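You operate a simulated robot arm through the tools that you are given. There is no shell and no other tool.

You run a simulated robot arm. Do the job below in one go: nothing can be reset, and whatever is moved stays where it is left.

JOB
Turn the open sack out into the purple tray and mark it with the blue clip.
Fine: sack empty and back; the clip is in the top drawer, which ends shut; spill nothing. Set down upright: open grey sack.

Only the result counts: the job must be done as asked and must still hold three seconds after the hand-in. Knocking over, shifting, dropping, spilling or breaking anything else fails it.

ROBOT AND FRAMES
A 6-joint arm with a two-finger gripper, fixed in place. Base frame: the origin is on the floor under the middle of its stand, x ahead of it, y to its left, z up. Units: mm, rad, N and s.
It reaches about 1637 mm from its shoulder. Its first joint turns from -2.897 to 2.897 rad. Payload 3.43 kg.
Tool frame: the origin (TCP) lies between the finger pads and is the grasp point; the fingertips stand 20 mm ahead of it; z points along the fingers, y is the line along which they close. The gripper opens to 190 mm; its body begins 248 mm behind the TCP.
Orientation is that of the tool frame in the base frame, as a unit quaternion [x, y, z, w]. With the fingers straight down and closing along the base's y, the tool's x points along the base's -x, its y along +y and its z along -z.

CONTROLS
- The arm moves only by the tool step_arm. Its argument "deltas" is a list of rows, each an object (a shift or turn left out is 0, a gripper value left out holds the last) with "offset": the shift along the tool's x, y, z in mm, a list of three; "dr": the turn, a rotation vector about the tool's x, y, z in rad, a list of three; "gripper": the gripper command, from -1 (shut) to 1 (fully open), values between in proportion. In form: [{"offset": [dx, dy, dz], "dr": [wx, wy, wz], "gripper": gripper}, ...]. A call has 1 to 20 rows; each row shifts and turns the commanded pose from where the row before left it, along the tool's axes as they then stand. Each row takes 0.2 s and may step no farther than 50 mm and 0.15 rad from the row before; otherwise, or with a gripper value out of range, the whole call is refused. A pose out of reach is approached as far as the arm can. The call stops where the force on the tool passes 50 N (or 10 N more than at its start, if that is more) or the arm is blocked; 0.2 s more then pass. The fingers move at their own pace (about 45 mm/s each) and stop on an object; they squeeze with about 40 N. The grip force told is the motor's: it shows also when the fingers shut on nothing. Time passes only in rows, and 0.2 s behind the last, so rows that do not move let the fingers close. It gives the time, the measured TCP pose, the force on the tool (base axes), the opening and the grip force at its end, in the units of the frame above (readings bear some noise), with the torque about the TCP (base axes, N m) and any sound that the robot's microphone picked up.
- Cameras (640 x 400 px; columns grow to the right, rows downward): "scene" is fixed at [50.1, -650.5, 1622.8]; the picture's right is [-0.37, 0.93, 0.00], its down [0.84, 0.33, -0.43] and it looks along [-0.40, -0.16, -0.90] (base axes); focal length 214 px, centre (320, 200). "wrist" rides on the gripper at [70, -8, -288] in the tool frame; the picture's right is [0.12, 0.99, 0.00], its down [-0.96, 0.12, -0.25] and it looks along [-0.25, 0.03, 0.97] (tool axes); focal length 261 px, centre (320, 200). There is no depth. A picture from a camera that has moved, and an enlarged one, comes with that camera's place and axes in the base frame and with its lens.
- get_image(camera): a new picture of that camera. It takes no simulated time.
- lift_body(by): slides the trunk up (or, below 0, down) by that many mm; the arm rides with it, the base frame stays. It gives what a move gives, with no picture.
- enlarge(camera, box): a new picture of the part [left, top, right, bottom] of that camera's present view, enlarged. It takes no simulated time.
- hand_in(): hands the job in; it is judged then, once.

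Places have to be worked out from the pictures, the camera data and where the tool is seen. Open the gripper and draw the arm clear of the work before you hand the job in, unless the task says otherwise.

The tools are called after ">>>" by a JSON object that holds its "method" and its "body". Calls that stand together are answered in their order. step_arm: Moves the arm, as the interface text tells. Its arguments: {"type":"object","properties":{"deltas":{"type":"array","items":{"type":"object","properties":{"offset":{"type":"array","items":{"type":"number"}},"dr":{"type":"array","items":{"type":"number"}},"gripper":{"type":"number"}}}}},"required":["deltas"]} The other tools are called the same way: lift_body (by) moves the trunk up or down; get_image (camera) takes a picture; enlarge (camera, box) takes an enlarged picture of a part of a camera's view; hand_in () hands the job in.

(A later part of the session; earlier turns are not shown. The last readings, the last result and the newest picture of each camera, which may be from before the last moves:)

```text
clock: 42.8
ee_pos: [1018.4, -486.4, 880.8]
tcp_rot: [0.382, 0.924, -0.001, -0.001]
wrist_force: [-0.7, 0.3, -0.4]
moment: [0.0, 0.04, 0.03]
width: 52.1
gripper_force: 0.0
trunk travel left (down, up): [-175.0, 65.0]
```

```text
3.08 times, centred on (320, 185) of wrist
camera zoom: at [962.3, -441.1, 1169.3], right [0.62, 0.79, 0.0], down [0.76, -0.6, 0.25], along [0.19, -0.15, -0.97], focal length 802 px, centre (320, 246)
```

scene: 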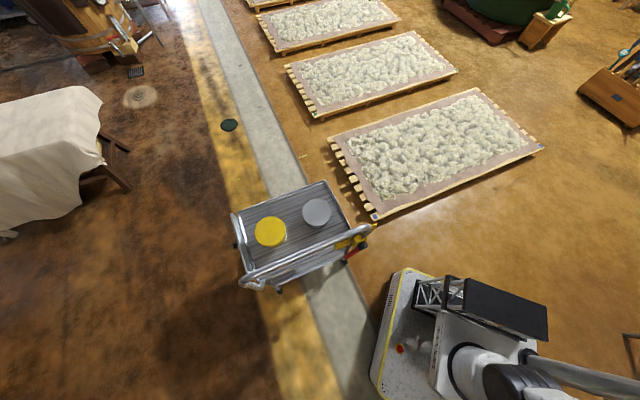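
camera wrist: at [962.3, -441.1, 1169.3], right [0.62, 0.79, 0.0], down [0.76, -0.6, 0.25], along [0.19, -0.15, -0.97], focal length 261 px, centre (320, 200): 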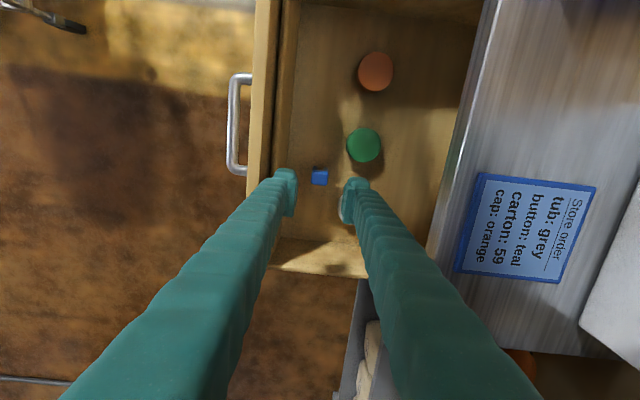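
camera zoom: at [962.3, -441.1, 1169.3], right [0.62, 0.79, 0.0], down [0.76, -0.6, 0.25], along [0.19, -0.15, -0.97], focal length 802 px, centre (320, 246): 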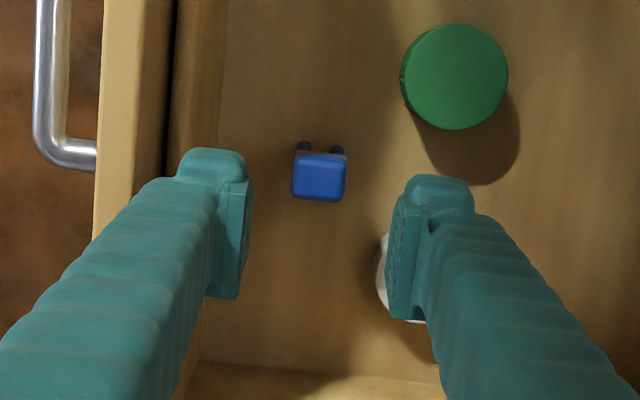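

Alignment is good: I shift 3 mm along the bench and 1 mm in depth, narrow slightly to ~47 mm and descend 60 mm, then re-check.

>>> {"method": "step_arm", "body": {"deltas": [{"offset": [-3, 1, 0], "gripper": -0.5}, {"offset": [0, 0, 20]}, {"offset": [0, 0, 20]}, {"offset": [0, 0, 20]}, {"offset": [0, 0, 0]}]}}

>>> {"method": "enlarge", "body": {"camera": "wrist", "box": [240, 120, 400, 250]}}

```text
clock: 44.0
ee_pos: [1016.9, -488.1, 821.5]
tcp_rot: [0.383, 0.924, -0.001, 0.0]
wrist_force: [-0.6, 0.2, 0.5]
moment: [0.03, 0.04, 0.02]
width: 47.7
gripper_force: 0.0
trunk travel left (down, up): [-175.0, 65.0]
```

```text
3.08 times, centred on (320, 185) of wrist
camera zoom: at [960.5, -443.5, 1109.7], right [0.62, 0.79, 0.0], down [0.76, -0.6, 0.25], along [0.19, -0.15, -0.97], focal length 802 px, centre (320, 246)
```

zoom: 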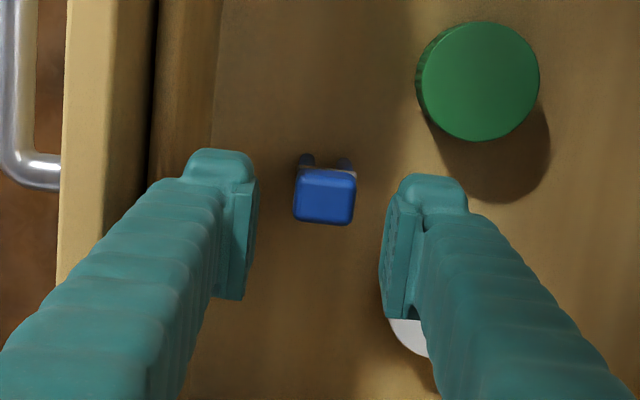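

I correct 3 mm along and 4 mm in depth, then go down 45 mm more and look again.

>>> {"method": "step_arm", "body": {"deltas": [{"offset": [-3, 4, 0]}, {"offset": [0, 0, 15]}, {"offset": [0, 0, 15]}, {"offset": [0, 0, 15]}, {"offset": [0, 0, 0]}]}}

>>> {"method": "enlarge", "body": {"camera": "wrist", "box": [240, 120, 400, 250]}}

```text
clock: 45.2
ee_pos: [1026.2, -486.8, 776.2]
tcp_rot: [0.383, 0.924, -0.001, 0.0]
wrist_force: [0.4, -0.4, -0.1]
moment: [0.01, -0.02, -0.02]
width: 47.5
gripper_force: 0.0
trunk travel left (down, up): [-175.0, 65.0]
```

```text
3.08 times, centred on (320, 185) of wrist
camera zoom: at [969.6, -442.4, 1064.9], right [0.62, 0.79, 0.0], down [0.76, -0.6, 0.25], along [0.19, -0.15, -0.97], focal length 802 px, centre (320, 246)
```

zoom: 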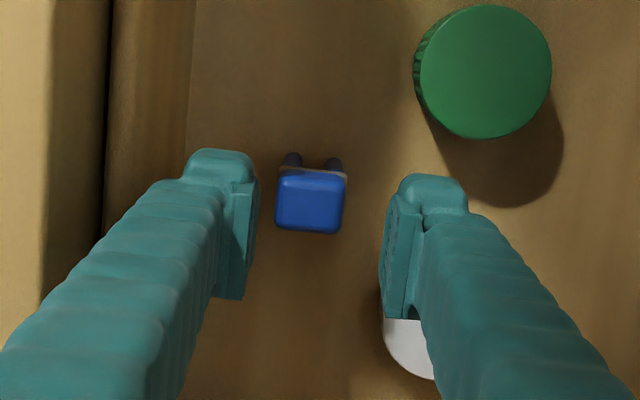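

The clip top seems at z≈708. I recentre (−4 mm depth, −4 mm along to clear the white cap) and lower 50 mm, then check.

>>> {"method": "step_arm", "body": {"deltas": [{"offset": [4, -4, 0]}, {"offset": [0, 0, 15]}, {"offset": [0, 0, 15]}, {"offset": [0, 0, 15]}, {"offset": [0, 0, 0]}]}}

>>> {"method": "enlarge", "body": {"camera": "wrist", "box": [240, 120, 400, 250]}}

```text
clock: 46.4
ee_pos: [1020.7, -487.8, 730.1]
tcp_rot: [0.383, 0.924, 0.0, 0.0]
wrist_force: [0.0, 0.6, 0.3]
moment: [-0.04, 0.03, 0.02]
width: 47.6
gripper_force: 0.0
trunk travel left (down, up): [-175.0, 65.0]
```

```text
3.08 times, centred on (320, 185) of wrist
camera zoom: at [964.3, -442.8, 1018.8], right [0.62, 0.79, 0.0], down [0.76, -0.6, 0.25], along [0.19, -0.15, -0.97], focal length 802 px, centre (320, 246)
```

zoom: 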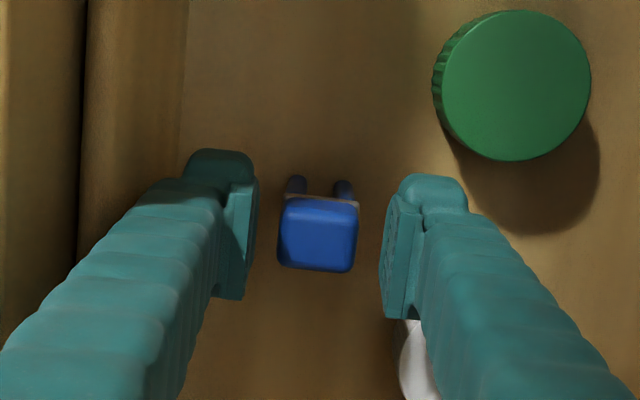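

The clip is centred between the fingers; its top is ~z 713 and the drawer floor ~z 668. I descend 28 mm and close.

>>> {"method": "step_arm", "body": {"deltas": [{"offset": [0, 0, 10]}, {"offset": [0, 0, 10]}, {"offset": [0, 0, 8]}, {"offset": [0, 0, 0]}, {"gripper": -1}, {"gripper": -1}, {"gripper": -1}, {"gripper": -1}, {"gripper": -1}]}}

>>> {"method": "enlarge", "body": {"camera": "wrist", "box": [240, 120, 400, 250]}}

```text
clock: 48.4
ee_pos: [1019.6, -487.1, 702.0]
tcp_rot: [0.383, 0.924, -0.001, 0.0]
wrist_force: [0.6, 0.2, -1.0]
moment: [-0.01, 0.0, 0.02]
width: 28.3
gripper_force: 40.5
trunk travel left (down, up): [-175.0, 65.0]
```

```text
3.08 times, centred on (320, 185) of wrist
camera zoom: at [964.0, -442.9, 991.4], right [0.62, 0.79, 0.0], down [0.76, -0.6, 0.25], along [0.19, -0.15, -0.97], focal length 802 px, centre (320, 246)
```

zoom: 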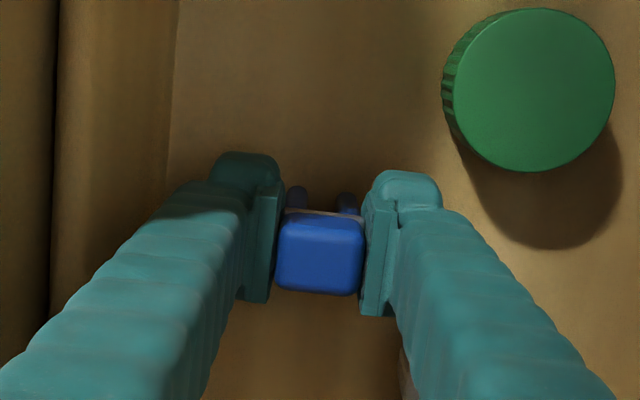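

The clip is gripped (28 mm, 40 N). I lift it straight up out of the drawer.

>>> {"method": "step_arm", "body": {"deltas": [{"offset": [0, 0, -15]}, {"offset": [0, 0, -30]}, {"offset": [0, 0, -40]}, {"offset": [0, 0, -40]}, {"offset": [0, 0, -45]}, {"offset": [0, 0, -45]}, {"offset": [0, 0, -45]}, {"offset": [0, 0, 0]}]}}

>>> {"method": "get_image", "body": {"camera": "wrist"}}

>>> {"method": "enlarge", "body": {"camera": "wrist", "box": [280, 160, 360, 230]}}

```text
clock: 50.2
ee_pos: [1022.0, -486.3, 960.7]
tcp_rot: [0.383, 0.924, -0.001, -0.003]
wrist_force: [1.2, 0.1, -2.0]
moment: [0.13, 0.22, 0.01]
width: 28.1
gripper_force: 40.4
trunk travel left (down, up): [-175.0, 65.0]
```

```text
taken
camera wrist: at [967.1, -442.8, 1249.0], right [0.62, 0.79, 0.0], down [0.76, -0.6, 0.24], along [0.19, -0.15, -0.97], focal length 261 px, centre (320, 200)
```

wrist: 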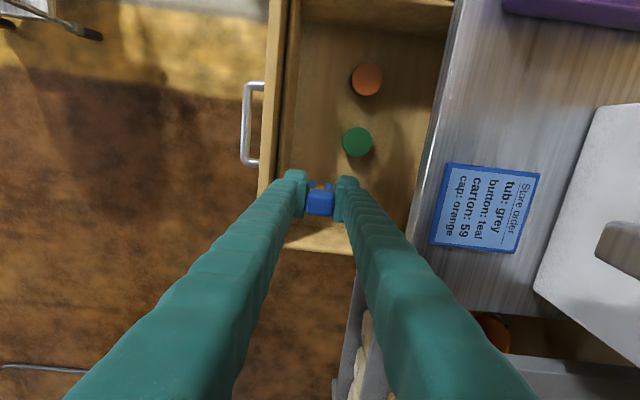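

```text
5.71 times, centred on (320, 195) of wrist
camera zoom: at [967.1, -442.8, 1249.0], right [0.62, 0.79, 0.0], down [0.76, -0.6, 0.24], along [0.19, -0.15, -0.97], focal length 1489 px, centre (320, 229)
```

zoom: 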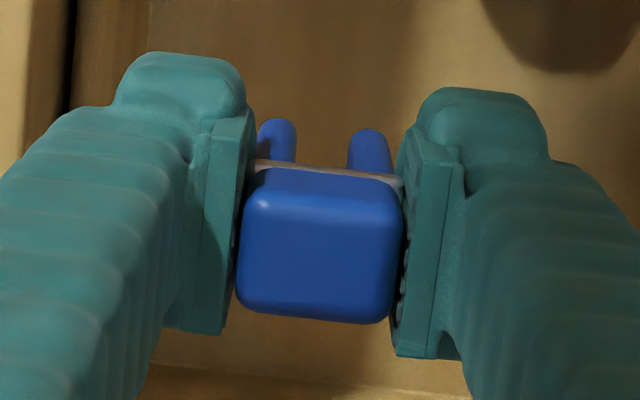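

The clip is held upright and centred, jaws along the depth axis. I carry it to above the tray's front rim, staying above everything.

>>> {"method": "step_arm", "body": {"deltas": [{"offset": [0, 0, -25]}, {"offset": [40, 25, 0]}, {"offset": [40, 25, 0]}, {"offset": [40, 25, 0]}, {"offset": [40, 25, 0]}, {"offset": [40, 25, 0]}, {"offset": [40, 25, 0]}, {"offset": [40, 25, 0]}, {"offset": [40, 25, 0]}, {"offset": [0, 0, 0]}, {"offset": [0, 0, 0]}]}}

>>> {"method": "get_image", "body": {"camera": "wrist"}}

```text
clock: 52.6
ee_pos: [927.1, -116.0, 977.0]
tcp_rot: [0.383, 0.924, 0.0, 0.0]
wrist_force: [-0.5, -1.1, 0.1]
moment: [-0.02, -0.04, -0.02]
width: 28.2
gripper_force: 40.2
out of reach, approached as far as the arm can: row 1
trunk travel left (down, up): [-175.0, 65.0]
```

```text
taken
camera wrist: at [870.8, -71.6, 1264.6], right [0.62, 0.79, 0.0], down [0.76, -0.6, 0.25], along [0.19, -0.15, -0.97], focal length 261 px, centre (320, 200)
```

wrist: 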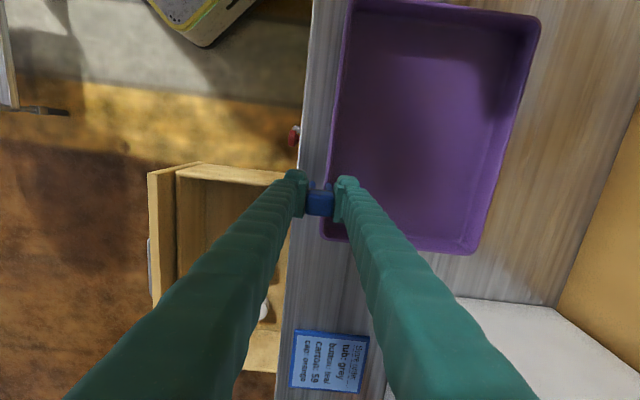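

I zoom in on the clip and the front rim of the tray.

>>> {"method": "enlarge", "body": {"camera": "wrist", "box": [270, 120, 400, 250]}}

>>> {"method": "enlarge", "body": {"camera": "wrist", "box": [310, 0, 380, 60]}}

```text
3.08 times, centred on (335, 185) of wrist
camera zoom: at [870.8, -71.6, 1264.6], right [0.62, 0.79, 0.0], down [0.76, -0.6, 0.25], along [0.19, -0.15, -0.97], focal length 802 px, centre (274, 246)
```

zoom: 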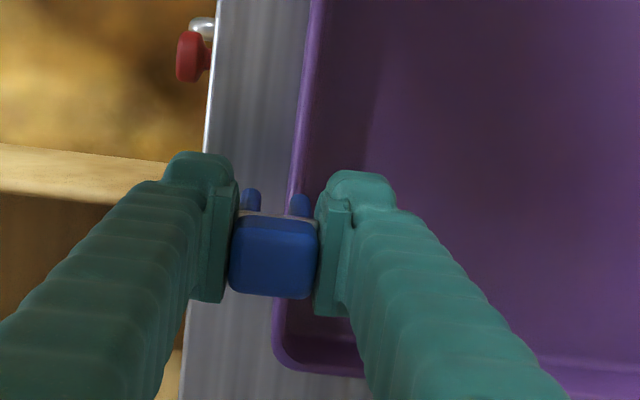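

```text
6.67 times, centred on (345, 30) of wrist
camera zoom: at [870.8, -71.6, 1264.6], right [0.62, 0.79, 0.0], down [0.76, -0.6, 0.25], along [0.19, -0.15, -0.97], focal length 1738 px, centre (153, 1333)
```

zoom: 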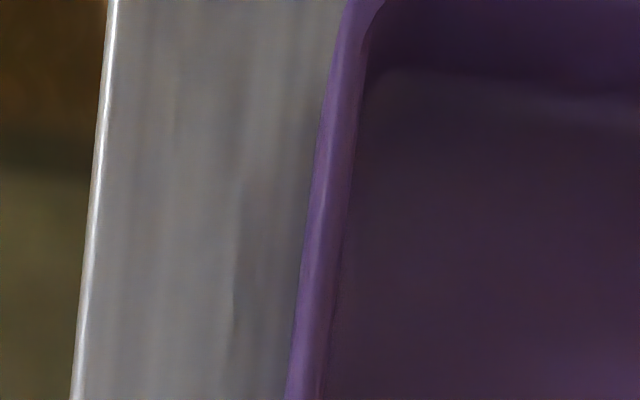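

Rim centre is at r≈584 while the clip is at r≈573. I shift 11 mm in depth, lower 35 mm, and check alignment close up.

>>> {"method": "step_arm", "body": {"deltas": [{"offset": [0, 11, 0]}, {"offset": [0, 0, 18]}, {"offset": [0, 0, 17]}, {"offset": [0, 0, 0]}, {"offset": [0, 0, 0]}]}}

>>> {"method": "enlarge", "body": {"camera": "wrist", "box": [270, 130, 370, 230]}}

```text
clock: 53.8
ee_pos: [935.1, -108.6, 939.3]
tcp_rot: [0.383, 0.924, -0.001, -0.001]
wrist_force: [0.1, 0.0, 0.0]
moment: [0.02, 0.01, -0.01]
width: 28.2
gripper_force: 39.4
trunk travel left (down, up): [-175.0, 65.0]
```

```text
4.00 times, centred on (320, 180) of wrist
camera zoom: at [879.7, -63.9, 1227.5], right [0.62, 0.79, 0.0], down [0.76, -0.6, 0.25], along [0.19, -0.15, -0.97], focal length 1043 px, centre (320, 280)
```

zoom: 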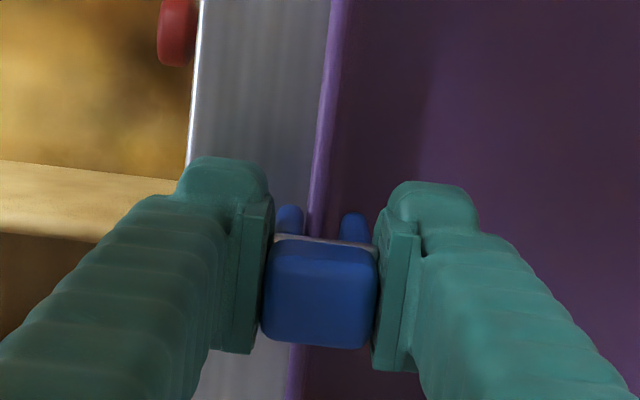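

The rim passes between the jaws, about 1.4 mm toward the front. I correct and lower gently in small steps.

>>> {"method": "step_arm", "body": {"deltas": [{"offset": [0, -1.4, 0]}, {"offset": [0, 0, 5]}, {"offset": [0, 0, 5]}, {"offset": [0, 0, 4]}, {"offset": [0, 0, 0]}]}}

>>> {"method": "enlarge", "body": {"camera": "wrist", "box": [270, 130, 370, 230]}}

```text
clock: 55.0
ee_pos: [936.7, -109.4, 924.3]
tcp_rot: [0.382, 0.924, -0.001, 0.0]
wrist_force: [0.0, 0.9, -0.6]
moment: [-0.02, 0.0, 0.01]
width: 28.0
gripper_force: 40.2
trunk travel left (down, up): [-175.0, 65.0]
```

```text
4.00 times, centred on (320, 180) of wrist
camera zoom: at [880.4, -64.9, 1212.5], right [0.62, 0.79, 0.0], down [0.76, -0.6, 0.25], along [0.19, -0.15, -0.97], focal length 1043 px, centre (320, 280)
```

zoom: 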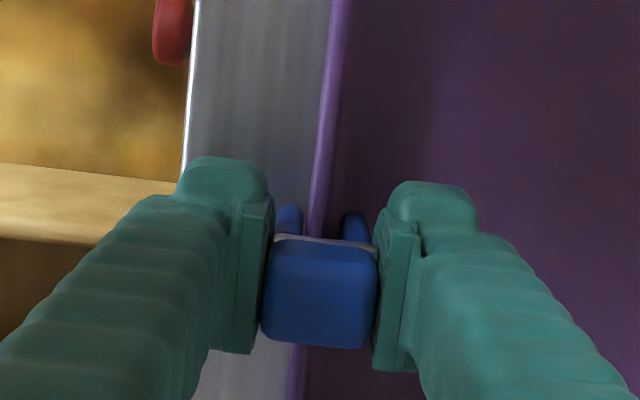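

Rim is centred in the slot within a millimetre. I continue down in 3 mm steps watching the force.

>>> {"method": "step_arm", "body": {"deltas": [{"offset": [0, -0.7, 3]}, {"offset": [0, 0, 3]}, {"offset": [0, 0, 3]}, {"offset": [0, 0, 0]}]}}

>>> {"method": "enlarge", "body": {"camera": "wrist", "box": [270, 130, 370, 230]}}

```text
clock: 56.0
ee_pos: [936.5, -110.6, 919.6]
tcp_rot: [0.382, 0.924, 0.0, 0.002]
wrist_force: [-0.2, -2.7, 31.9]
moment: [0.0, -0.22, -0.02]
width: 27.7
gripper_force: 40.3
trunk travel left (down, up): [-175.0, 65.0]
```

```text
4.00 times, centred on (320, 180) of wrist
camera zoom: at [877.5, -65.5, 1206.5], right [0.62, 0.79, 0.0], down [0.76, -0.6, 0.25], along [0.2, -0.15, -0.97], focal length 1043 px, centre (320, 280)
```

zoom: 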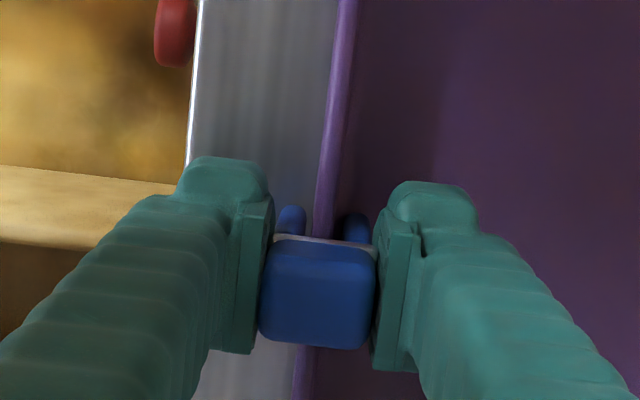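

Contact at z≈919.6 with ~32 N. I look closer to see whether the jaws straddle the rim and what is touching.

>>> {"method": "enlarge", "body": {"camera": "wrist", "box": [300, 165, 348, 195]}}

>>> {"method": "enlarge", "body": {"camera": "wrist", "box": [290, 200, 360, 250]}}

```text
13.33 times, centred on (324, 180) of wrist
camera zoom: at [877.5, -65.5, 1206.5], right [0.62, 0.79, 0.0], down [0.76, -0.6, 0.25], along [0.2, -0.15, -0.97], focal length 3475 px, centre (267, 467)
```

zoom: 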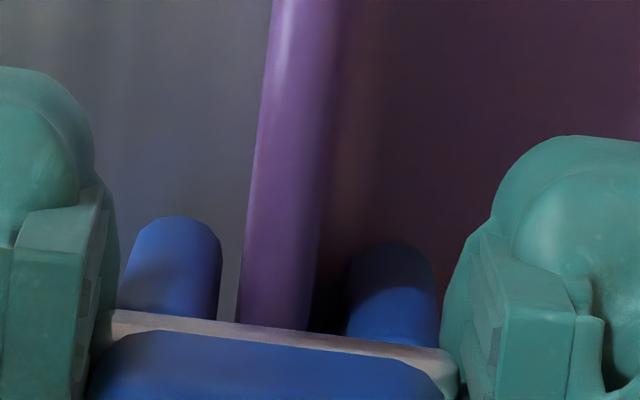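

```text
8.00 times, centred on (325, 225) of wrist
camera zoom: at [877.5, -65.5, 1206.5], right [0.62, 0.79, 0.0], down [0.76, -0.6, 0.25], along [0.2, -0.15, -0.97], focal length 2085 px, centre (280, 0)
```

zoom: 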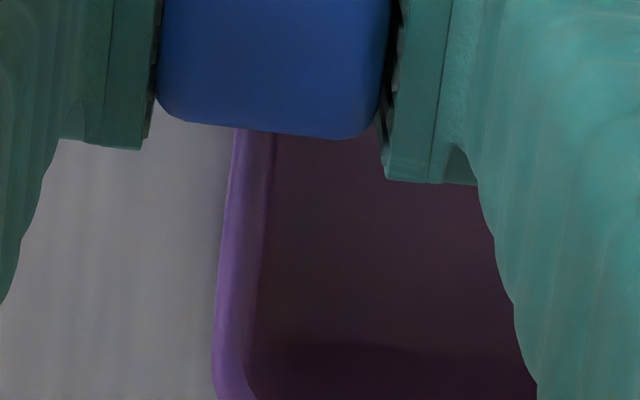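

The jaws straddle the tray's rim cleanly (rim ~7 mm in an ~11 mm slot). I ease off the pressure by raising a few mm and read the force before releasing.

>>> {"method": "step_arm", "body": {"deltas": [{"offset": [0, 0, -3]}, {"offset": [0, 0, 0]}, {"offset": [0, 0, 0]}]}}

```text
clock: 56.8
ee_pos: [934.7, -110.9, 918.2]
tcp_rot: [0.382, 0.924, 0.0, -0.001]
wrist_force: [0.0, -3.2, 14.8]
moment: [-0.06, -0.1, -0.01]
width: 28.1
gripper_force: 39.5
trunk travel left (down, up): [-175.0, 65.0]
```

Still 15 N; I raise 2.5 mm more.

>>> {"method": "step_arm", "body": {"deltas": [{"offset": [0, 0, -2.3]}, {"offset": [0, 0, 0]}, {"offset": [0, 0, 0]}]}}

>>> {"method": "enlarge", "body": {"camera": "wrist", "box": [300, 165, 348, 195]}}

```text
clock: 57.6
ee_pos: [934.9, -109.3, 920.4]
tcp_rot: [0.382, 0.924, 0.0, 0.0]
wrist_force: [-0.8, 0.0, -0.3]
moment: [0.0, -0.01, -0.02]
width: 27.8
gripper_force: 40.1
trunk travel left (down, up): [-175.0, 65.0]
```

```text
13.33 times, centred on (324, 180) of wrist
camera zoom: at [879.2, -65.2, 1208.8], right [0.62, 0.79, 0.0], down [0.76, -0.6, 0.25], along [0.19, -0.15, -0.97], focal length 3475 px, centre (267, 467)
```

zoom: 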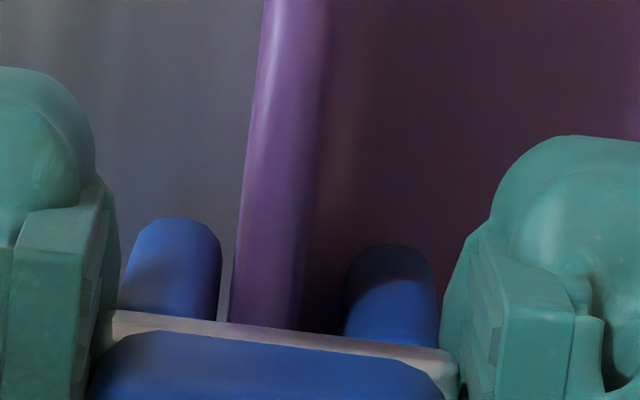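

Force is zero and the rim is in the slot. I centre by −1.2 mm, then open the gripper to release the clip.

>>> {"method": "step_arm", "body": {"deltas": [{"offset": [0, -1.2, 0.5]}, {"offset": [0, 0, 0]}, {"gripper": -0.6}, {"gripper": -0.45}, {"gripper": -0.35}, {"gripper": -0.35}, {"gripper": -0.35}]}}

>>> {"method": "enlarge", "body": {"camera": "wrist", "box": [270, 130, 370, 250]}}

```text
clock: 59.2
ee_pos: [934.6, -110.5, 920.4]
tcp_rot: [0.382, 0.924, 0.0, 0.0]
wrist_force: [0.1, 0.2, -0.6]
moment: [-0.03, 0.01, 0.04]
width: 61.8
gripper_force: 0.0
trunk travel left (down, up): [-175.0, 65.0]
```

```text
3.33 times, centred on (320, 190) of wrist
camera zoom: at [878.3, -66.0, 1208.5], right [0.62, 0.79, 0.0], down [0.76, -0.6, 0.25], along [0.19, -0.15, -0.97], focal length 869 px, centre (320, 233)
```

zoom: 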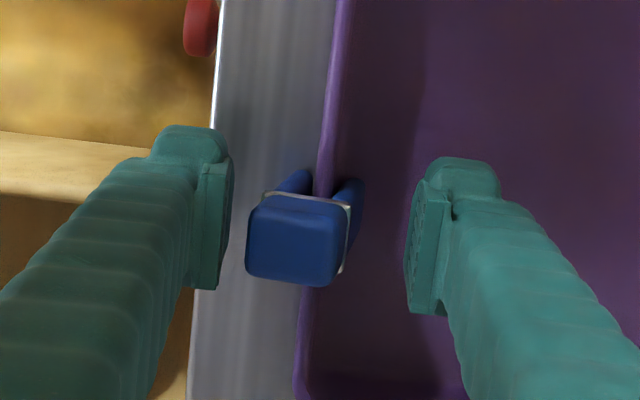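

The clip sits astride the rim, leaning slightly outward. I open a bit more for clearance, then rise straight up and check it.

>>> {"method": "step_arm", "body": {"deltas": [{"gripper": -0.1}, {"gripper": -0.1}, {"gripper": -0.1}, {"offset": [0, 0, -15]}, {"offset": [0, 0, -30]}, {"offset": [0, 0, -35]}, {"offset": [0, 0, 0]}]}}

>>> {"method": "enlarge", "body": {"camera": "wrist", "box": [270, 130, 370, 250]}}

```text
clock: 60.8
ee_pos: [937.5, -109.9, 1000.6]
tcp_rot: [0.383, 0.924, -0.001, 0.0]
wrist_force: [-0.1, -0.4, 0.7]
moment: [-0.02, -0.04, 0.05]
width: 85.4
gripper_force: 0.0
trunk travel left (down, up): [-175.0, 65.0]
```

```text
3.33 times, centred on (320, 190) of wrist
camera zoom: at [880.0, -65.3, 1288.9], right [0.62, 0.79, 0.0], down [0.76, -0.6, 0.25], along [0.19, -0.15, -0.97], focal length 869 px, centre (320, 233)
```

zoom: 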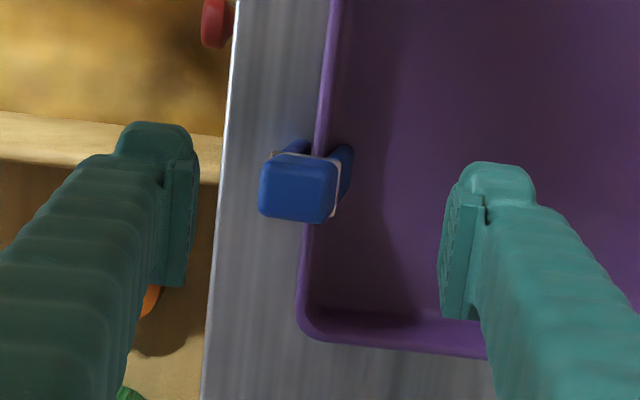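

The clip holds on the rim. Next I shut the drawer: I retreat along the front of the bench and turn the hand horizontal with fingers stacked vertically.

>>> {"method": "step_arm", "body": {"deltas": [{"offset": [0, -45, 0]}, {"offset": [0, -45, 0]}, {"offset": [-25, -38, 0]}, {"offset": [-25, -38, 0]}, {"offset": [-25, -38, 0]}, {"offset": [-25, -38, 0]}, {"offset": [-25, -38, 0]}, {"offset": [-25, -38, 0]}, {"offset": [-25, -38, 0]}, {"offset": [-25, -38, 0]}, {"offset": [-28, -30, 0]}, {"offset": [-28, 0, 0]}, {"offset": [0, 0, 0], "gripper": -0.45}]}}

>>> {"method": "step_arm", "body": {"deltas": [{"dr": [-0.15, 0, 0]}, {"dr": [-0.15, 0, 0]}, {"dr": [-0.15, 0, 0]}, {"dr": [-0.15, 0, 0]}, {"dr": [-0.15, 0, 0]}, {"dr": [-0.15, 0, 0]}, {"dr": [-0.15, 0, 0]}, {"dr": [-0.15, 0, 0]}, {"dr": [-0.15, 0, 0]}, {"dr": [-0.15, 0, 0]}, {"dr": [-0.0708, 0, 0]}, {"offset": [0, 0, 0]}]}}

```text
clock: 63.6
ee_pos: [817.9, -594.3, 1000.4]
tcp_rot: [0.382, 0.924, -0.001, -0.001]
wrist_force: [-0.7, 0.0, -0.4]
moment: [0.04, 0.06, 0.04]
width: 52.4
gripper_force: 0.0
trunk travel left (down, up): [-175.0, 65.0]
```

```text
clock: 66.2
ee_pos: [816.1, -592.2, 1001.6]
tcp_rot: [0.27, 0.654, 0.653, 0.27]
wrist_force: [0.2, 0.5, -0.7]
moment: [0.02, 0.03, 0.02]
width: 52.0
gripper_force: 0.0
trunk travel left (down, up): [-175.0, 65.0]
```

I descend to the handle's height and check alignment.

>>> {"method": "step_arm", "body": {"deltas": [{"offset": [0, -45, 0]}, {"offset": [0, -45, 0]}, {"offset": [0, -45, 0]}, {"offset": [0, -45, 0]}, {"offset": [0, -45, 0]}, {"offset": [0, -33, 0]}, {"offset": [0, 0, 0]}]}}

>>> {"method": "get_image", "body": {"camera": "wrist"}}

```text
clock: 67.8
ee_pos: [814.5, -589.8, 738.0]
tcp_rot: [0.271, 0.654, 0.653, 0.27]
wrist_force: [-0.1, 0.1, 0.9]
moment: [0.02, -0.01, -0.03]
width: 52.4
gripper_force: 0.1
trunk travel left (down, up): [-175.0, 65.0]
```

```text
taken
camera wrist: at [561.2, -743.0, 731.3], right [-0.08, 0.09, 0.99], down [0.51, -0.85, 0.12], along [0.86, 0.51, 0.03], focal length 261 px, centre (320, 200)
```

wrist: 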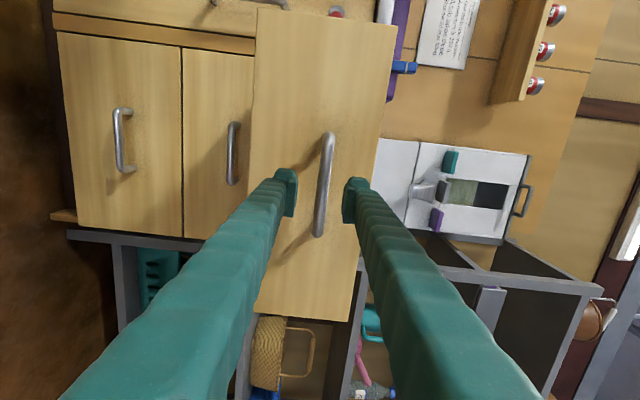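

The handle is centred between the fingers, and the clip is visible on the tray rim. I push forward with the fingers straddling the bar so the fingertips press the drawer front.

>>> {"method": "step_arm", "body": {"deltas": [{"offset": [0, 4, 30]}, {"offset": [0, 0, 30]}, {"offset": [0, 0, 25]}, {"offset": [0, 0, 15]}, {"offset": [0, 0, 15]}, {"offset": [0, 0, 15]}, {"offset": [0, 0, 18]}, {"offset": [0, 0, 18]}, {"offset": [0, 0, 18]}, {"offset": [0, 0, 18]}, {"offset": [0, 0, 18]}, {"offset": [0, 0, 18]}, {"offset": [0, 0, 18]}, {"offset": [0, 0, 18]}, {"offset": [0, 0, 18]}, {"offset": [0, 0, 0]}]}}

>>> {"method": "get_image", "body": {"camera": "wrist"}}

```text
clock: 71.2
ee_pos: [1022.9, -387.0, 748.4]
tcp_rot: [0.271, 0.653, 0.653, 0.27]
wrist_force: [-0.2, 0.7, -0.6]
moment: [-0.02, -0.01, 0.01]
width: 52.2
gripper_force: 0.1
trunk travel left (down, up): [-175.0, 65.0]
```

```text
taken
camera wrist: at [769.4, -540.2, 740.3], right [-0.08, 0.09, 0.99], down [0.51, -0.85, 0.12], along [0.86, 0.51, 0.03], focal length 261 px, centre (320, 200)
```

wrist: 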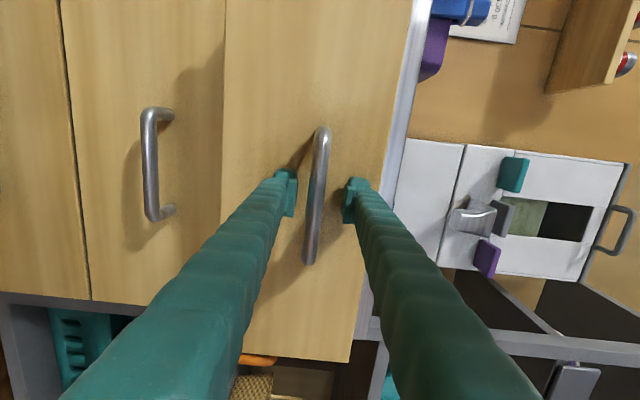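

The drawer is moving in smoothly; about 60 mm remain. I keep pushing in smaller steps until it meets its stop.

>>> {"method": "step_arm", "body": {"deltas": [{"offset": [0, -2, 12]}, {"offset": [0, -2, 12]}, {"offset": [0, 0, 12]}, {"offset": [0, 0, 10]}, {"offset": [0, 0, 6]}, {"offset": [0, 0, 4]}, {"offset": [0, 0, 4]}, {"offset": [0, 0, 3]}, {"offset": [0, 0, 3]}, {"offset": [0, 0, 3]}, {"offset": [0, 0, 3]}, {"offset": [0, 0, 0]}]}}

>>> {"method": "get_image", "body": {"camera": "wrist"}}

```text
clock: 73.8
ee_pos: [1073.1, -334.7, 742.3]
tcp_rot: [0.271, 0.654, 0.653, 0.27]
wrist_force: [0.1, -0.5, 0.2]
moment: [0.03, -0.04, 0.02]
width: 52.0
gripper_force: 0.1
trunk travel left (down, up): [-175.0, 65.0]
```

```text
taken
camera wrist: at [819.2, -488.2, 735.2], right [-0.08, 0.09, 0.99], down [0.51, -0.85, 0.12], along [0.86, 0.51, 0.03], focal length 261 px, centre (320, 200)
```

wrist: 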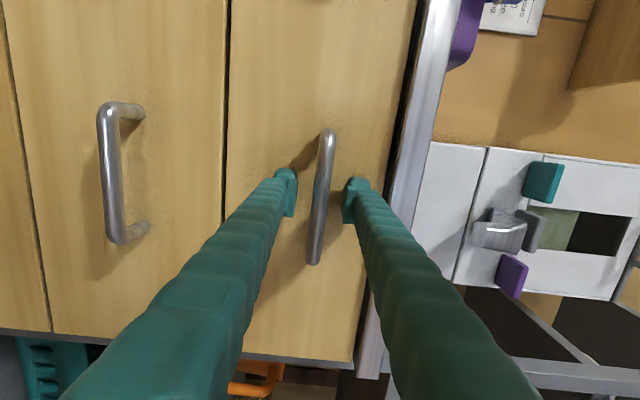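

It looks flush. I push a little further to feel the stop, and zoom into the seam.

>>> {"method": "step_arm", "body": {"deltas": [{"offset": [0, 0, 3]}, {"offset": [0, 0, 3]}, {"offset": [0, 0, 3]}, {"offset": [0, 0, 3]}, {"offset": [0, 0, 0]}]}}

>>> {"method": "enlarge", "body": {"camera": "wrist", "box": [180, 280, 420, 400]}}

>>> {"method": "enlarge", "body": {"camera": "wrist", "box": [180, 0, 460, 160]}}

```text
clock: 75.0
ee_pos: [1080.3, -329.3, 742.0]
tcp_rot: [0.272, 0.653, 0.652, 0.271]
wrist_force: [-35.4, -20.5, 0.4]
moment: [0.12, -0.42, 0.24]
width: 53.2
gripper_force: 0.7
trunk travel left (down, up): [-175.0, 65.0]
```

```text
2.67 times, centred on (300, 340) of wrist
camera zoom: at [825.2, -482.3, 734.3], right [-0.08, 0.09, 0.99], down [0.5, -0.86, 0.12], along [0.86, 0.51, 0.03], focal length 695 px, centre (373, -173)
```

zoom: 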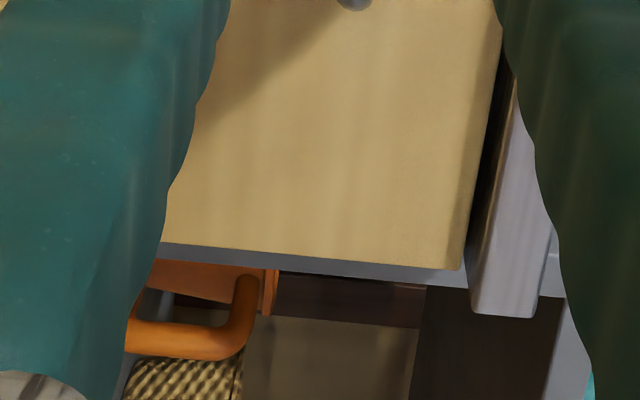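

```text
2.29 times, centred on (320, 80) of wrist
camera zoom: at [825.2, -482.3, 734.3], right [-0.08, 0.09, 0.99], down [0.5, -0.86, 0.12], along [0.86, 0.51, 0.03], focal length 596 px, centre (320, 474)
```

zoom: 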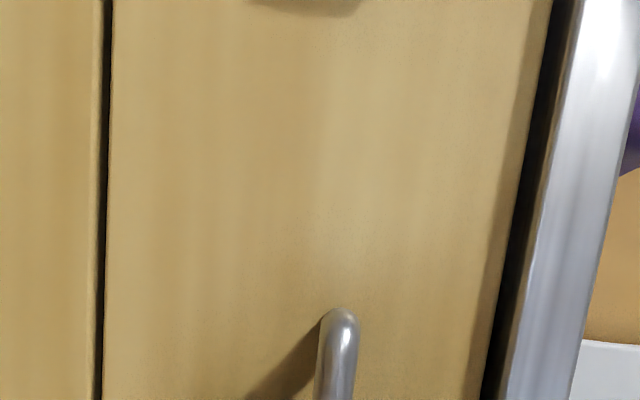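

The drawer pushes back with 41 N at its stop: it is shut. I back away, then rise and travel toward the sack at a safe height.

>>> {"method": "step_arm", "body": {"deltas": [{"offset": [0, 0, -15]}, {"offset": [0, 0, -35]}, {"offset": [0, 0, -40]}, {"offset": [0, 0, -40]}, {"offset": [0, 0, -30]}, {"offset": [0, 45, 0]}, {"offset": [0, 45, 0]}, {"offset": [0, 45, 0]}, {"offset": [0, 45, 0]}, {"offset": [0, 45, 0]}, {"offset": [0, 45, 0]}, {"offset": [0, 45, 0]}, {"offset": [0, 45, 0]}, {"offset": [0, 45, 0]}, {"offset": [0, 0, 0]}]}}

>>> {"method": "get_image", "body": {"camera": "wrist"}}

```text
clock: 78.2
ee_pos: [970.0, -441.6, 1147.5]
tcp_rot: [0.271, 0.654, 0.653, 0.27]
wrist_force: [-0.5, 0.9, -0.2]
moment: [-0.01, 0.02, -0.02]
width: 52.1
gripper_force: 0.0
trunk travel left (down, up): [-175.0, 65.0]
```

```text
taken
camera wrist: at [715.1, -595.1, 1139.9], right [-0.08, 0.09, 0.99], down [0.51, -0.85, 0.12], along [0.86, 0.51, 0.03], focal length 261 px, centre (320, 200)
```

wrist: 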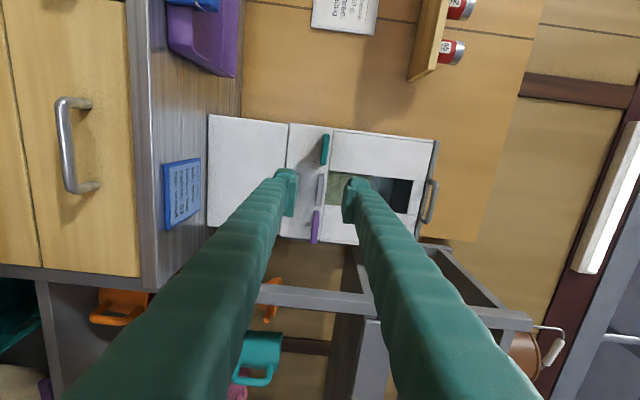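

The drawer front is flush. I travel at z≈1150 toward the tray, keeping this roll, to test the pouring roll range empty-handed.

>>> {"method": "step_arm", "body": {"deltas": [{"offset": [40, 0, 22]}, {"offset": [40, 0, 22]}, {"offset": [40, 0, 22]}, {"offset": [40, 0, 22]}, {"offset": [40, 0, 22]}, {"offset": [40, 0, 22]}, {"offset": [40, 0, 22]}, {"offset": [40, 0, 22]}, {"offset": [40, 0, 22]}, {"offset": [40, 0, 22]}, {"offset": [40, 0, 22]}, {"offset": [0, 0, 0]}]}}

>>> {"method": "step_arm", "body": {"deltas": [{"dr": [0, 0, 0.15]}, {"dr": [0, 0, 0.15]}, {"dr": [0, 0, 0.15]}, {"dr": [0, 0, 0.15]}, {"dr": [0, 0, 0.15]}, {"dr": [0, 0, 0.15]}, {"dr": [0, 0, 0.1]}, {"dr": [0, 0, 0]}]}}

```text
clock: 80.8
ee_pos: [830.9, 41.4, 1143.9]
tcp_rot: [0.271, 0.655, 0.651, 0.271]
wrist_force: [0.1, 0.1, 0.1]
moment: [-0.02, -0.03, 0.03]
width: 52.2
gripper_force: 0.1
trunk travel left (down, up): [-175.0, 65.0]
```

```text
clock: 82.6
ee_pos: [829.7, 43.4, 1147.3]
tcp_rot: [0.552, 0.444, 0.702, -0.076]
wrist_force: [0.6, -0.6, 0.5]
moment: [-0.01, 0.0, 0.0]
width: 52.3
gripper_force: 0.1
trunk travel left (down, up): [-175.0, 65.0]
```

Roll of 147° is reachable. I test a bit further (another 0.35 rad).

>>> {"method": "step_arm", "body": {"deltas": [{"dr": [0, 0, 0.15]}, {"dr": [0, 0, 0.15]}, {"dr": [0, 0, 0.05]}, {"dr": [0, 0, 0]}]}}

>>> {"method": "get_image", "body": {"camera": "wrist"}}

```text
clock: 83.6
ee_pos: [829.5, 44.1, 1148.2]
tcp_rot: [0.62, 0.342, 0.678, -0.197]
wrist_force: [0.4, -0.6, -0.3]
moment: [0.02, 0.01, -0.02]
width: 52.1
gripper_force: 0.1
trunk travel left (down, up): [-175.0, 65.0]
```

```text
taken
camera wrist: at [608.3, -142.5, 1215.7], right [0.67, -0.67, 0.33], down [0.05, -0.41, -0.91], along [0.74, 0.63, -0.24], focal length 261 px, centre (320, 200)
```

wrist: 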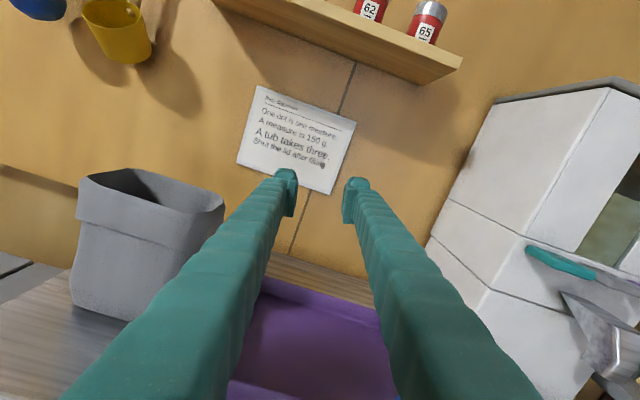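

The view is now upright: the sack has a folded cuff at the top. I zoom in on it, since I want to grip the body below the cuff.

>>> {"method": "enlarge", "body": {"camera": "wrist", "box": [40, 140, 280, 340]}}

>>> {"method": "enlarge", "body": {"camera": "wrist", "box": [220, 70, 380, 210]}}

```text
2.00 times, centred on (160, 240) of wrist
camera zoom: at [608.3, -142.5, 1215.7], right [0.67, -0.67, 0.33], down [0.05, -0.41, -0.91], along [0.74, 0.63, -0.24], focal length 521 px, centre (640, 120)
```

zoom: 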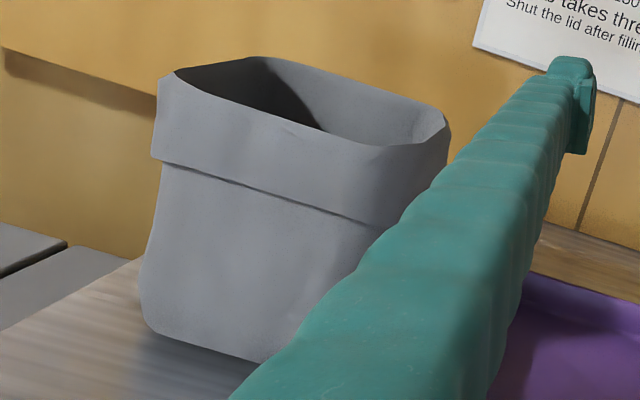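

```text
2.86 times, centred on (300, 140) of wrist
camera zoom: at [608.3, -142.5, 1215.7], right [0.67, -0.67, 0.33], down [0.05, -0.41, -0.91], along [0.74, 0.63, -0.24], focal length 745 px, centre (377, 371)
```

zoom: 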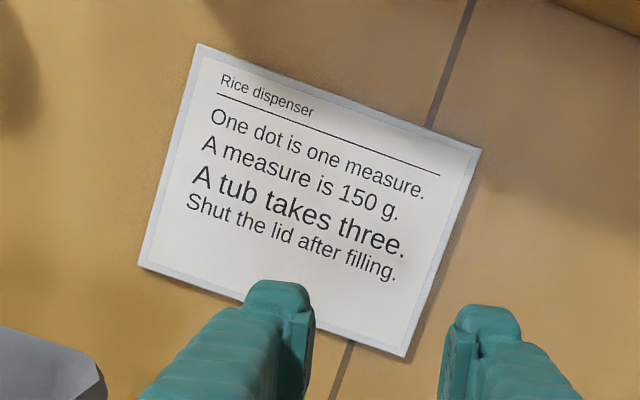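

The notices concern a rice dispenser and don't matter here. I roll back so the fingers close along the bench with the pouring roll still ahead, and open fully.

>>> {"method": "step_arm", "body": {"deltas": [{"dr": [0, 0, -0.15], "gripper": 1}, {"dr": [0, 0, -0.15]}, {"dr": [0, 0, -0.15]}, {"dr": [0, 0, -0.15]}, {"dr": [0, 0, -0.15]}, {"dr": [0, 0, -0.15]}, {"dr": [0, 0, -0.15]}, {"dr": [0, 0, -0.15]}, {"dr": [0, 0, -0.15]}, {"dr": [0, 0, -0.15]}, {"dr": [0, 0, -0.15]}, {"dr": [0, 0, -0.15]}, {"dr": [0, 0, -0.15]}, {"dr": [0, 0, -0.15]}, {"dr": [0, 0, -0.15]}, {"dr": [0, 0, -0.15]}, {"dr": [0, 0, -0.15]}, {"dr": [0, 0, -0.15]}, {"dr": [0, 0, -0.15]}, {"dr": [0, 0, -0.071]}]}}

>>> {"method": "step_arm", "body": {"deltas": [{"offset": [0, 0, 0]}, {"offset": [0, 40, 0]}, {"offset": [0, 40, 0]}, {"offset": [0, 40, 0]}, {"offset": [0, 40, 0]}, {"offset": [0, 40, 0]}, {"offset": [0, 20, -15]}, {"offset": [0, 0, 0]}]}}

>>> {"method": "get_image", "body": {"camera": "wrist"}}

```text
clock: 87.8
ee_pos: [827.3, 42.5, 1147.5]
tcp_rot: [-0.271, 0.654, 0.269, 0.653]
wrist_force: [0.2, -1.0, -0.8]
moment: [0.0, 0.01, -0.04]
width: 190.0
gripper_force: 0.0
trunk travel left (down, up): [-175.0, 65.0]
```

```text
clock: 89.6
ee_pos: [661.5, 188.5, 1146.7]
tcp_rot: [-0.271, 0.654, 0.271, 0.652]
wrist_force: [-0.2, 0.4, 0.4]
moment: [0.01, -0.03, -0.02]
width: 190.0
gripper_force: 0.0
trunk travel left (down, up): [-175.0, 65.0]
```

```text
taken
camera wrist: at [464.2, -20.6, 1079.4], right [-0.7, 0.7, -0.12], down [-0.25, -0.09, 0.96], along [0.66, 0.71, 0.24], focal length 261 px, centre (320, 200)
```

wrist: 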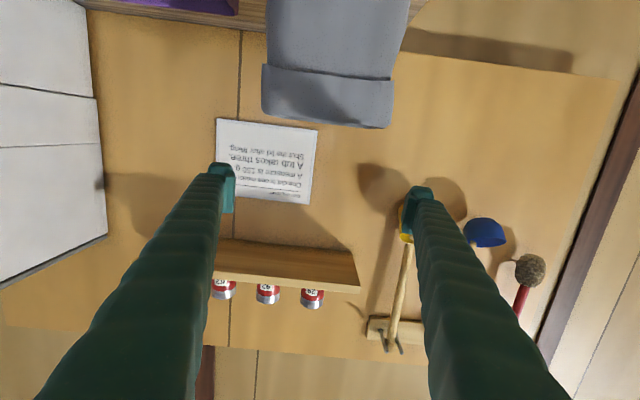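

The sack spans s≈259–419 (centre ≈339), and the fingers straddle it with ~13 mm to spare each side. I lower the open hand in front of it to z≈930.

>>> {"method": "step_arm", "body": {"deltas": [{"offset": [40, -4, 0]}, {"offset": [40, 0, 0]}, {"offset": [40, 0, 0]}, {"offset": [40, 0, 0]}, {"offset": [35, 0, 0]}, {"offset": [20, 0, 0]}, {"offset": [0, 0, 0]}]}}

>>> {"method": "get_image", "body": {"camera": "wrist"}}

```text
clock: 91.2
ee_pos: [759.9, 150.3, 1002.8]
tcp_rot: [-0.273, 0.655, 0.271, 0.65]
wrist_force: [-0.3, 0.0, 0.3]
moment: [0.01, -0.01, 0.04]
width: 190.2
gripper_force: 0.0
out of reach, approached as far as the arm can: row 1, 2, 3, 4, 5, 6
trunk travel left (down, up): [-175.0, 65.0]
```

```text
taken
camera wrist: at [562.3, -60.2, 933.8], right [-0.71, 0.7, -0.12], down [-0.25, -0.09, 0.96], along [0.66, 0.71, 0.24], focal length 261 px, centre (320, 200)
```

wrist: 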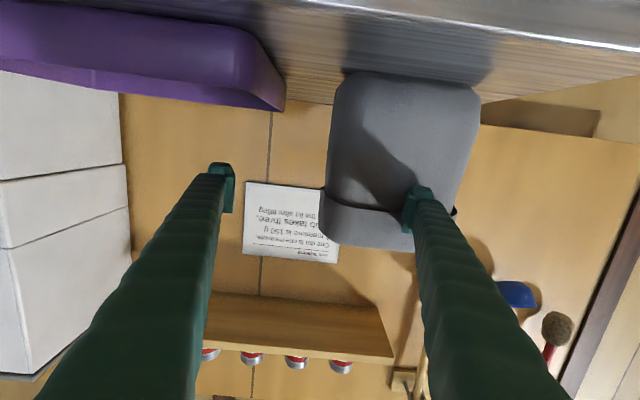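

The arm hit its inner reach limit and slid sideways; force is still zero. I check whether the right fingertip is clear of the sack before moving away.

>>> {"method": "enlarge", "body": {"camera": "wrist", "box": [310, 60, 500, 260]}}

>>> {"method": "enlarge", "body": {"camera": "wrist", "box": [390, 170, 460, 230]}}

```text
2.00 times, centred on (405, 160) of wrist
camera zoom: at [562.3, -60.2, 933.8], right [-0.71, 0.7, -0.12], down [-0.25, -0.09, 0.96], along [0.66, 0.71, 0.24], focal length 521 px, centre (150, 280)
```

zoom: 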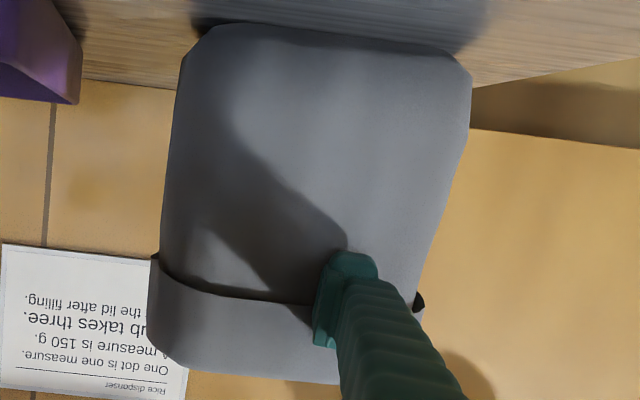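

```text
6.67 times, centred on (425, 200) of wrist
camera zoom: at [562.3, -60.2, 933.8], right [-0.71, 0.7, -0.12], down [-0.25, -0.09, 0.96], along [0.66, 0.71, 0.24], focal length 1738 px, centre (-380, 200)
```

zoom: 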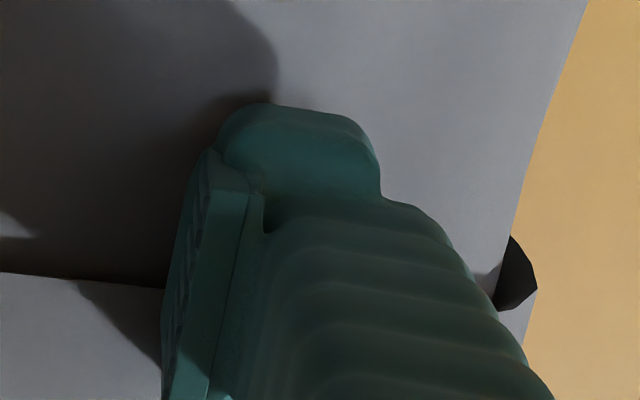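

The fingertip is right at the sack's front face but with no force. I back straight away from it, then go up.

>>> {"method": "step_arm", "body": {"deltas": [{"offset": [0, 0, -12]}, {"offset": [0, 0, -15]}, {"offset": [0, 0, 0]}]}}

>>> {"method": "get_image", "body": {"camera": "wrist"}}

```text
clock: 92.0
ee_pos: [748.7, 126.3, 1008.2]
tcp_rot: [-0.273, 0.654, 0.272, 0.651]
wrist_force: [0.0, -0.3, 0.2]
moment: [0.0, -0.03, 0.01]
width: 190.1
gripper_force: 0.1
out of reach, approached as far as the arm can: row 1, 2
trunk travel left (down, up): [-175.0, 65.0]
```

```text
taken
camera wrist: at [551.0, -82.4, 939.4], right [-0.71, 0.7, -0.12], down [-0.25, -0.09, 0.96], along [0.66, 0.71, 0.24], focal length 261 px, centre (320, 200)
```

wrist: 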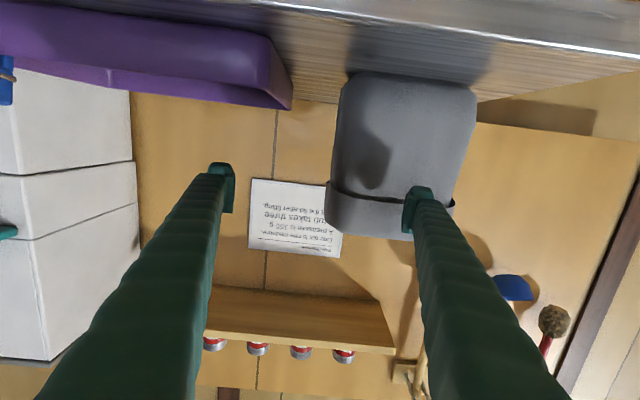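

Clear now. I raise the hand and tilt it 25° downward so the wrist stays farther from the shoulder.

>>> {"method": "step_arm", "body": {"deltas": [{"offset": [-45, 0, 0]}, {"offset": [-45, 0, 0]}, {"offset": [-45, 0, 0]}, {"dr": [0, 0.15, 0]}, {"dr": [0, 0.15, 0]}, {"dr": [0, 0.136, 0]}, {"offset": [0, 0, 0]}]}}

>>> {"method": "get_image", "body": {"camera": "wrist"}}

```text
clock: 93.6
ee_pos: [751.3, 128.6, 1144.2]
tcp_rot: [-0.323, 0.78, 0.205, 0.495]
wrist_force: [-0.1, 1.1, 0.3]
moment: [-0.02, 0.03, 0.04]
width: 190.2
gripper_force: 0.1
trunk travel left (down, up): [-175.0, 65.0]
```

```text
taken
camera wrist: at [550.4, -82.2, 1203.2], right [-0.74, 0.67, -0.11], down [0.05, 0.21, 0.98], along [0.67, 0.71, -0.19], focal length 261 px, centre (320, 200)
```

wrist: 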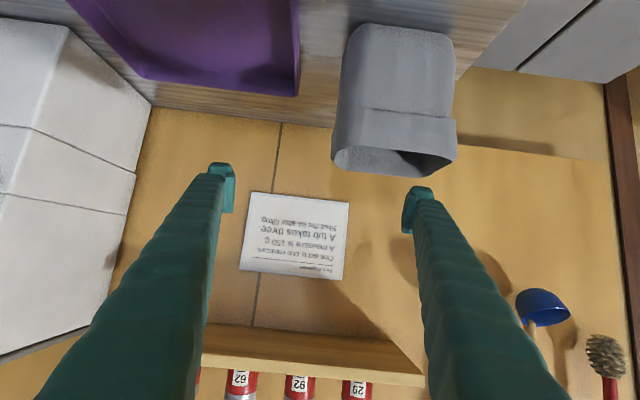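

The sack measures s≈261–421, front r≈668, rim z≈1058, apparently unmoved. I shift in front of it at height, then come down in two stages watching reach.

>>> {"method": "step_arm", "body": {"deltas": [{"offset": [0, 33, 0]}, {"offset": [0, 33, 0]}, {"offset": [0, 34, 0]}, {"offset": [0, 0, -20]}, {"offset": [0, 0, 0]}]}}

```text
clock: 94.8
ee_pos: [669.5, 188.3, 1151.6]
tcp_rot: [-0.323, 0.78, 0.206, 0.496]
wrist_force: [-0.2, 0.3, 0.4]
moment: [0.02, 0.0, -0.02]
width: 190.0
gripper_force: 0.0
trunk travel left (down, up): [-175.0, 65.0]
```

On target in s. I lower straight down in front of the sack, half way first.

>>> {"method": "step_arm", "body": {"deltas": [{"offset": [30, 0, 14]}, {"offset": [30, 0, 14]}, {"offset": [0, 0, 0]}]}}

```text
clock: 95.6
ee_pos: [664.5, 188.6, 1084.7]
tcp_rot: [-0.323, 0.779, 0.205, 0.497]
wrist_force: [-0.1, -0.1, -0.7]
moment: [0.0, 0.01, 0.0]
width: 190.2
gripper_force: 0.0
trunk travel left (down, up): [-175.0, 65.0]
```

Reach is fine. I continue down another ~100 mm.

>>> {"method": "step_arm", "body": {"deltas": [{"offset": [30, -3, 14]}, {"offset": [30, 0, 14]}, {"offset": [0, 0, 0]}]}}

>>> {"method": "get_image", "body": {"camera": "wrist"}}

```text
clock: 96.4
ee_pos: [668.0, 185.8, 1019.7]
tcp_rot: [-0.324, 0.779, 0.206, 0.496]
wrist_force: [0.5, 1.3, -0.3]
moment: [-0.02, 0.0, 0.02]
width: 190.0
gripper_force: 0.1
trunk travel left (down, up): [-175.0, 65.0]
```

```text
taken
camera wrist: at [468.7, -24.4, 1078.8], right [-0.74, 0.67, -0.11], down [0.05, 0.21, 0.98], along [0.67, 0.72, -0.19], focal length 261 px, centre (320, 200)
```

wrist: 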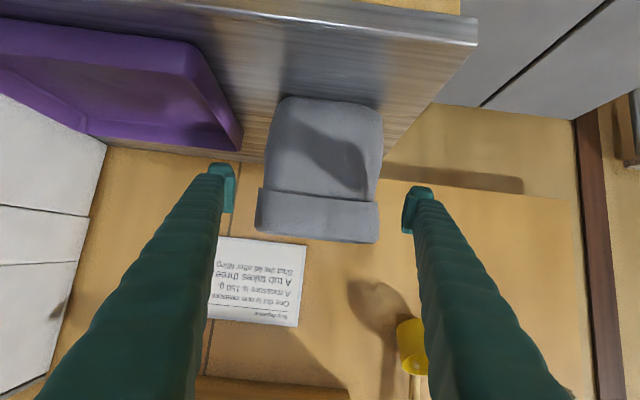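

Centre of the sack is at s≈338, so I shift 3 mm, finish the descent and advance halfway along the finger direction, then check the side clearances.

>>> {"method": "step_arm", "body": {"deltas": [{"offset": [31, 3, 15]}, {"offset": [0, 0, 20]}, {"offset": [0, 0, 20]}, {"offset": [0, 0, 20]}, {"offset": [0, 0, 0]}]}}

>>> {"method": "get_image", "body": {"camera": "wrist"}}

```text
clock: 97.6
ee_pos: [707.6, 225.3, 958.2]
tcp_rot: [-0.322, 0.78, 0.205, 0.496]
wrist_force: [0.1, 0.3, -0.2]
moment: [-0.02, 0.0, 0.01]
width: 189.9
gripper_force: 0.0
trunk travel left (down, up): [-175.0, 65.0]
```

```text
taken
camera wrist: at [507.4, 14.3, 1018.0], right [-0.74, 0.67, -0.11], down [0.05, 0.21, 0.98], along [0.67, 0.72, -0.19], focal length 261 px, centre (320, 200)
```

wrist: 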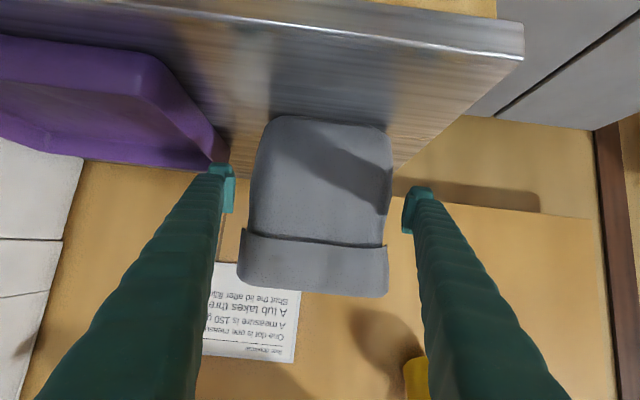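

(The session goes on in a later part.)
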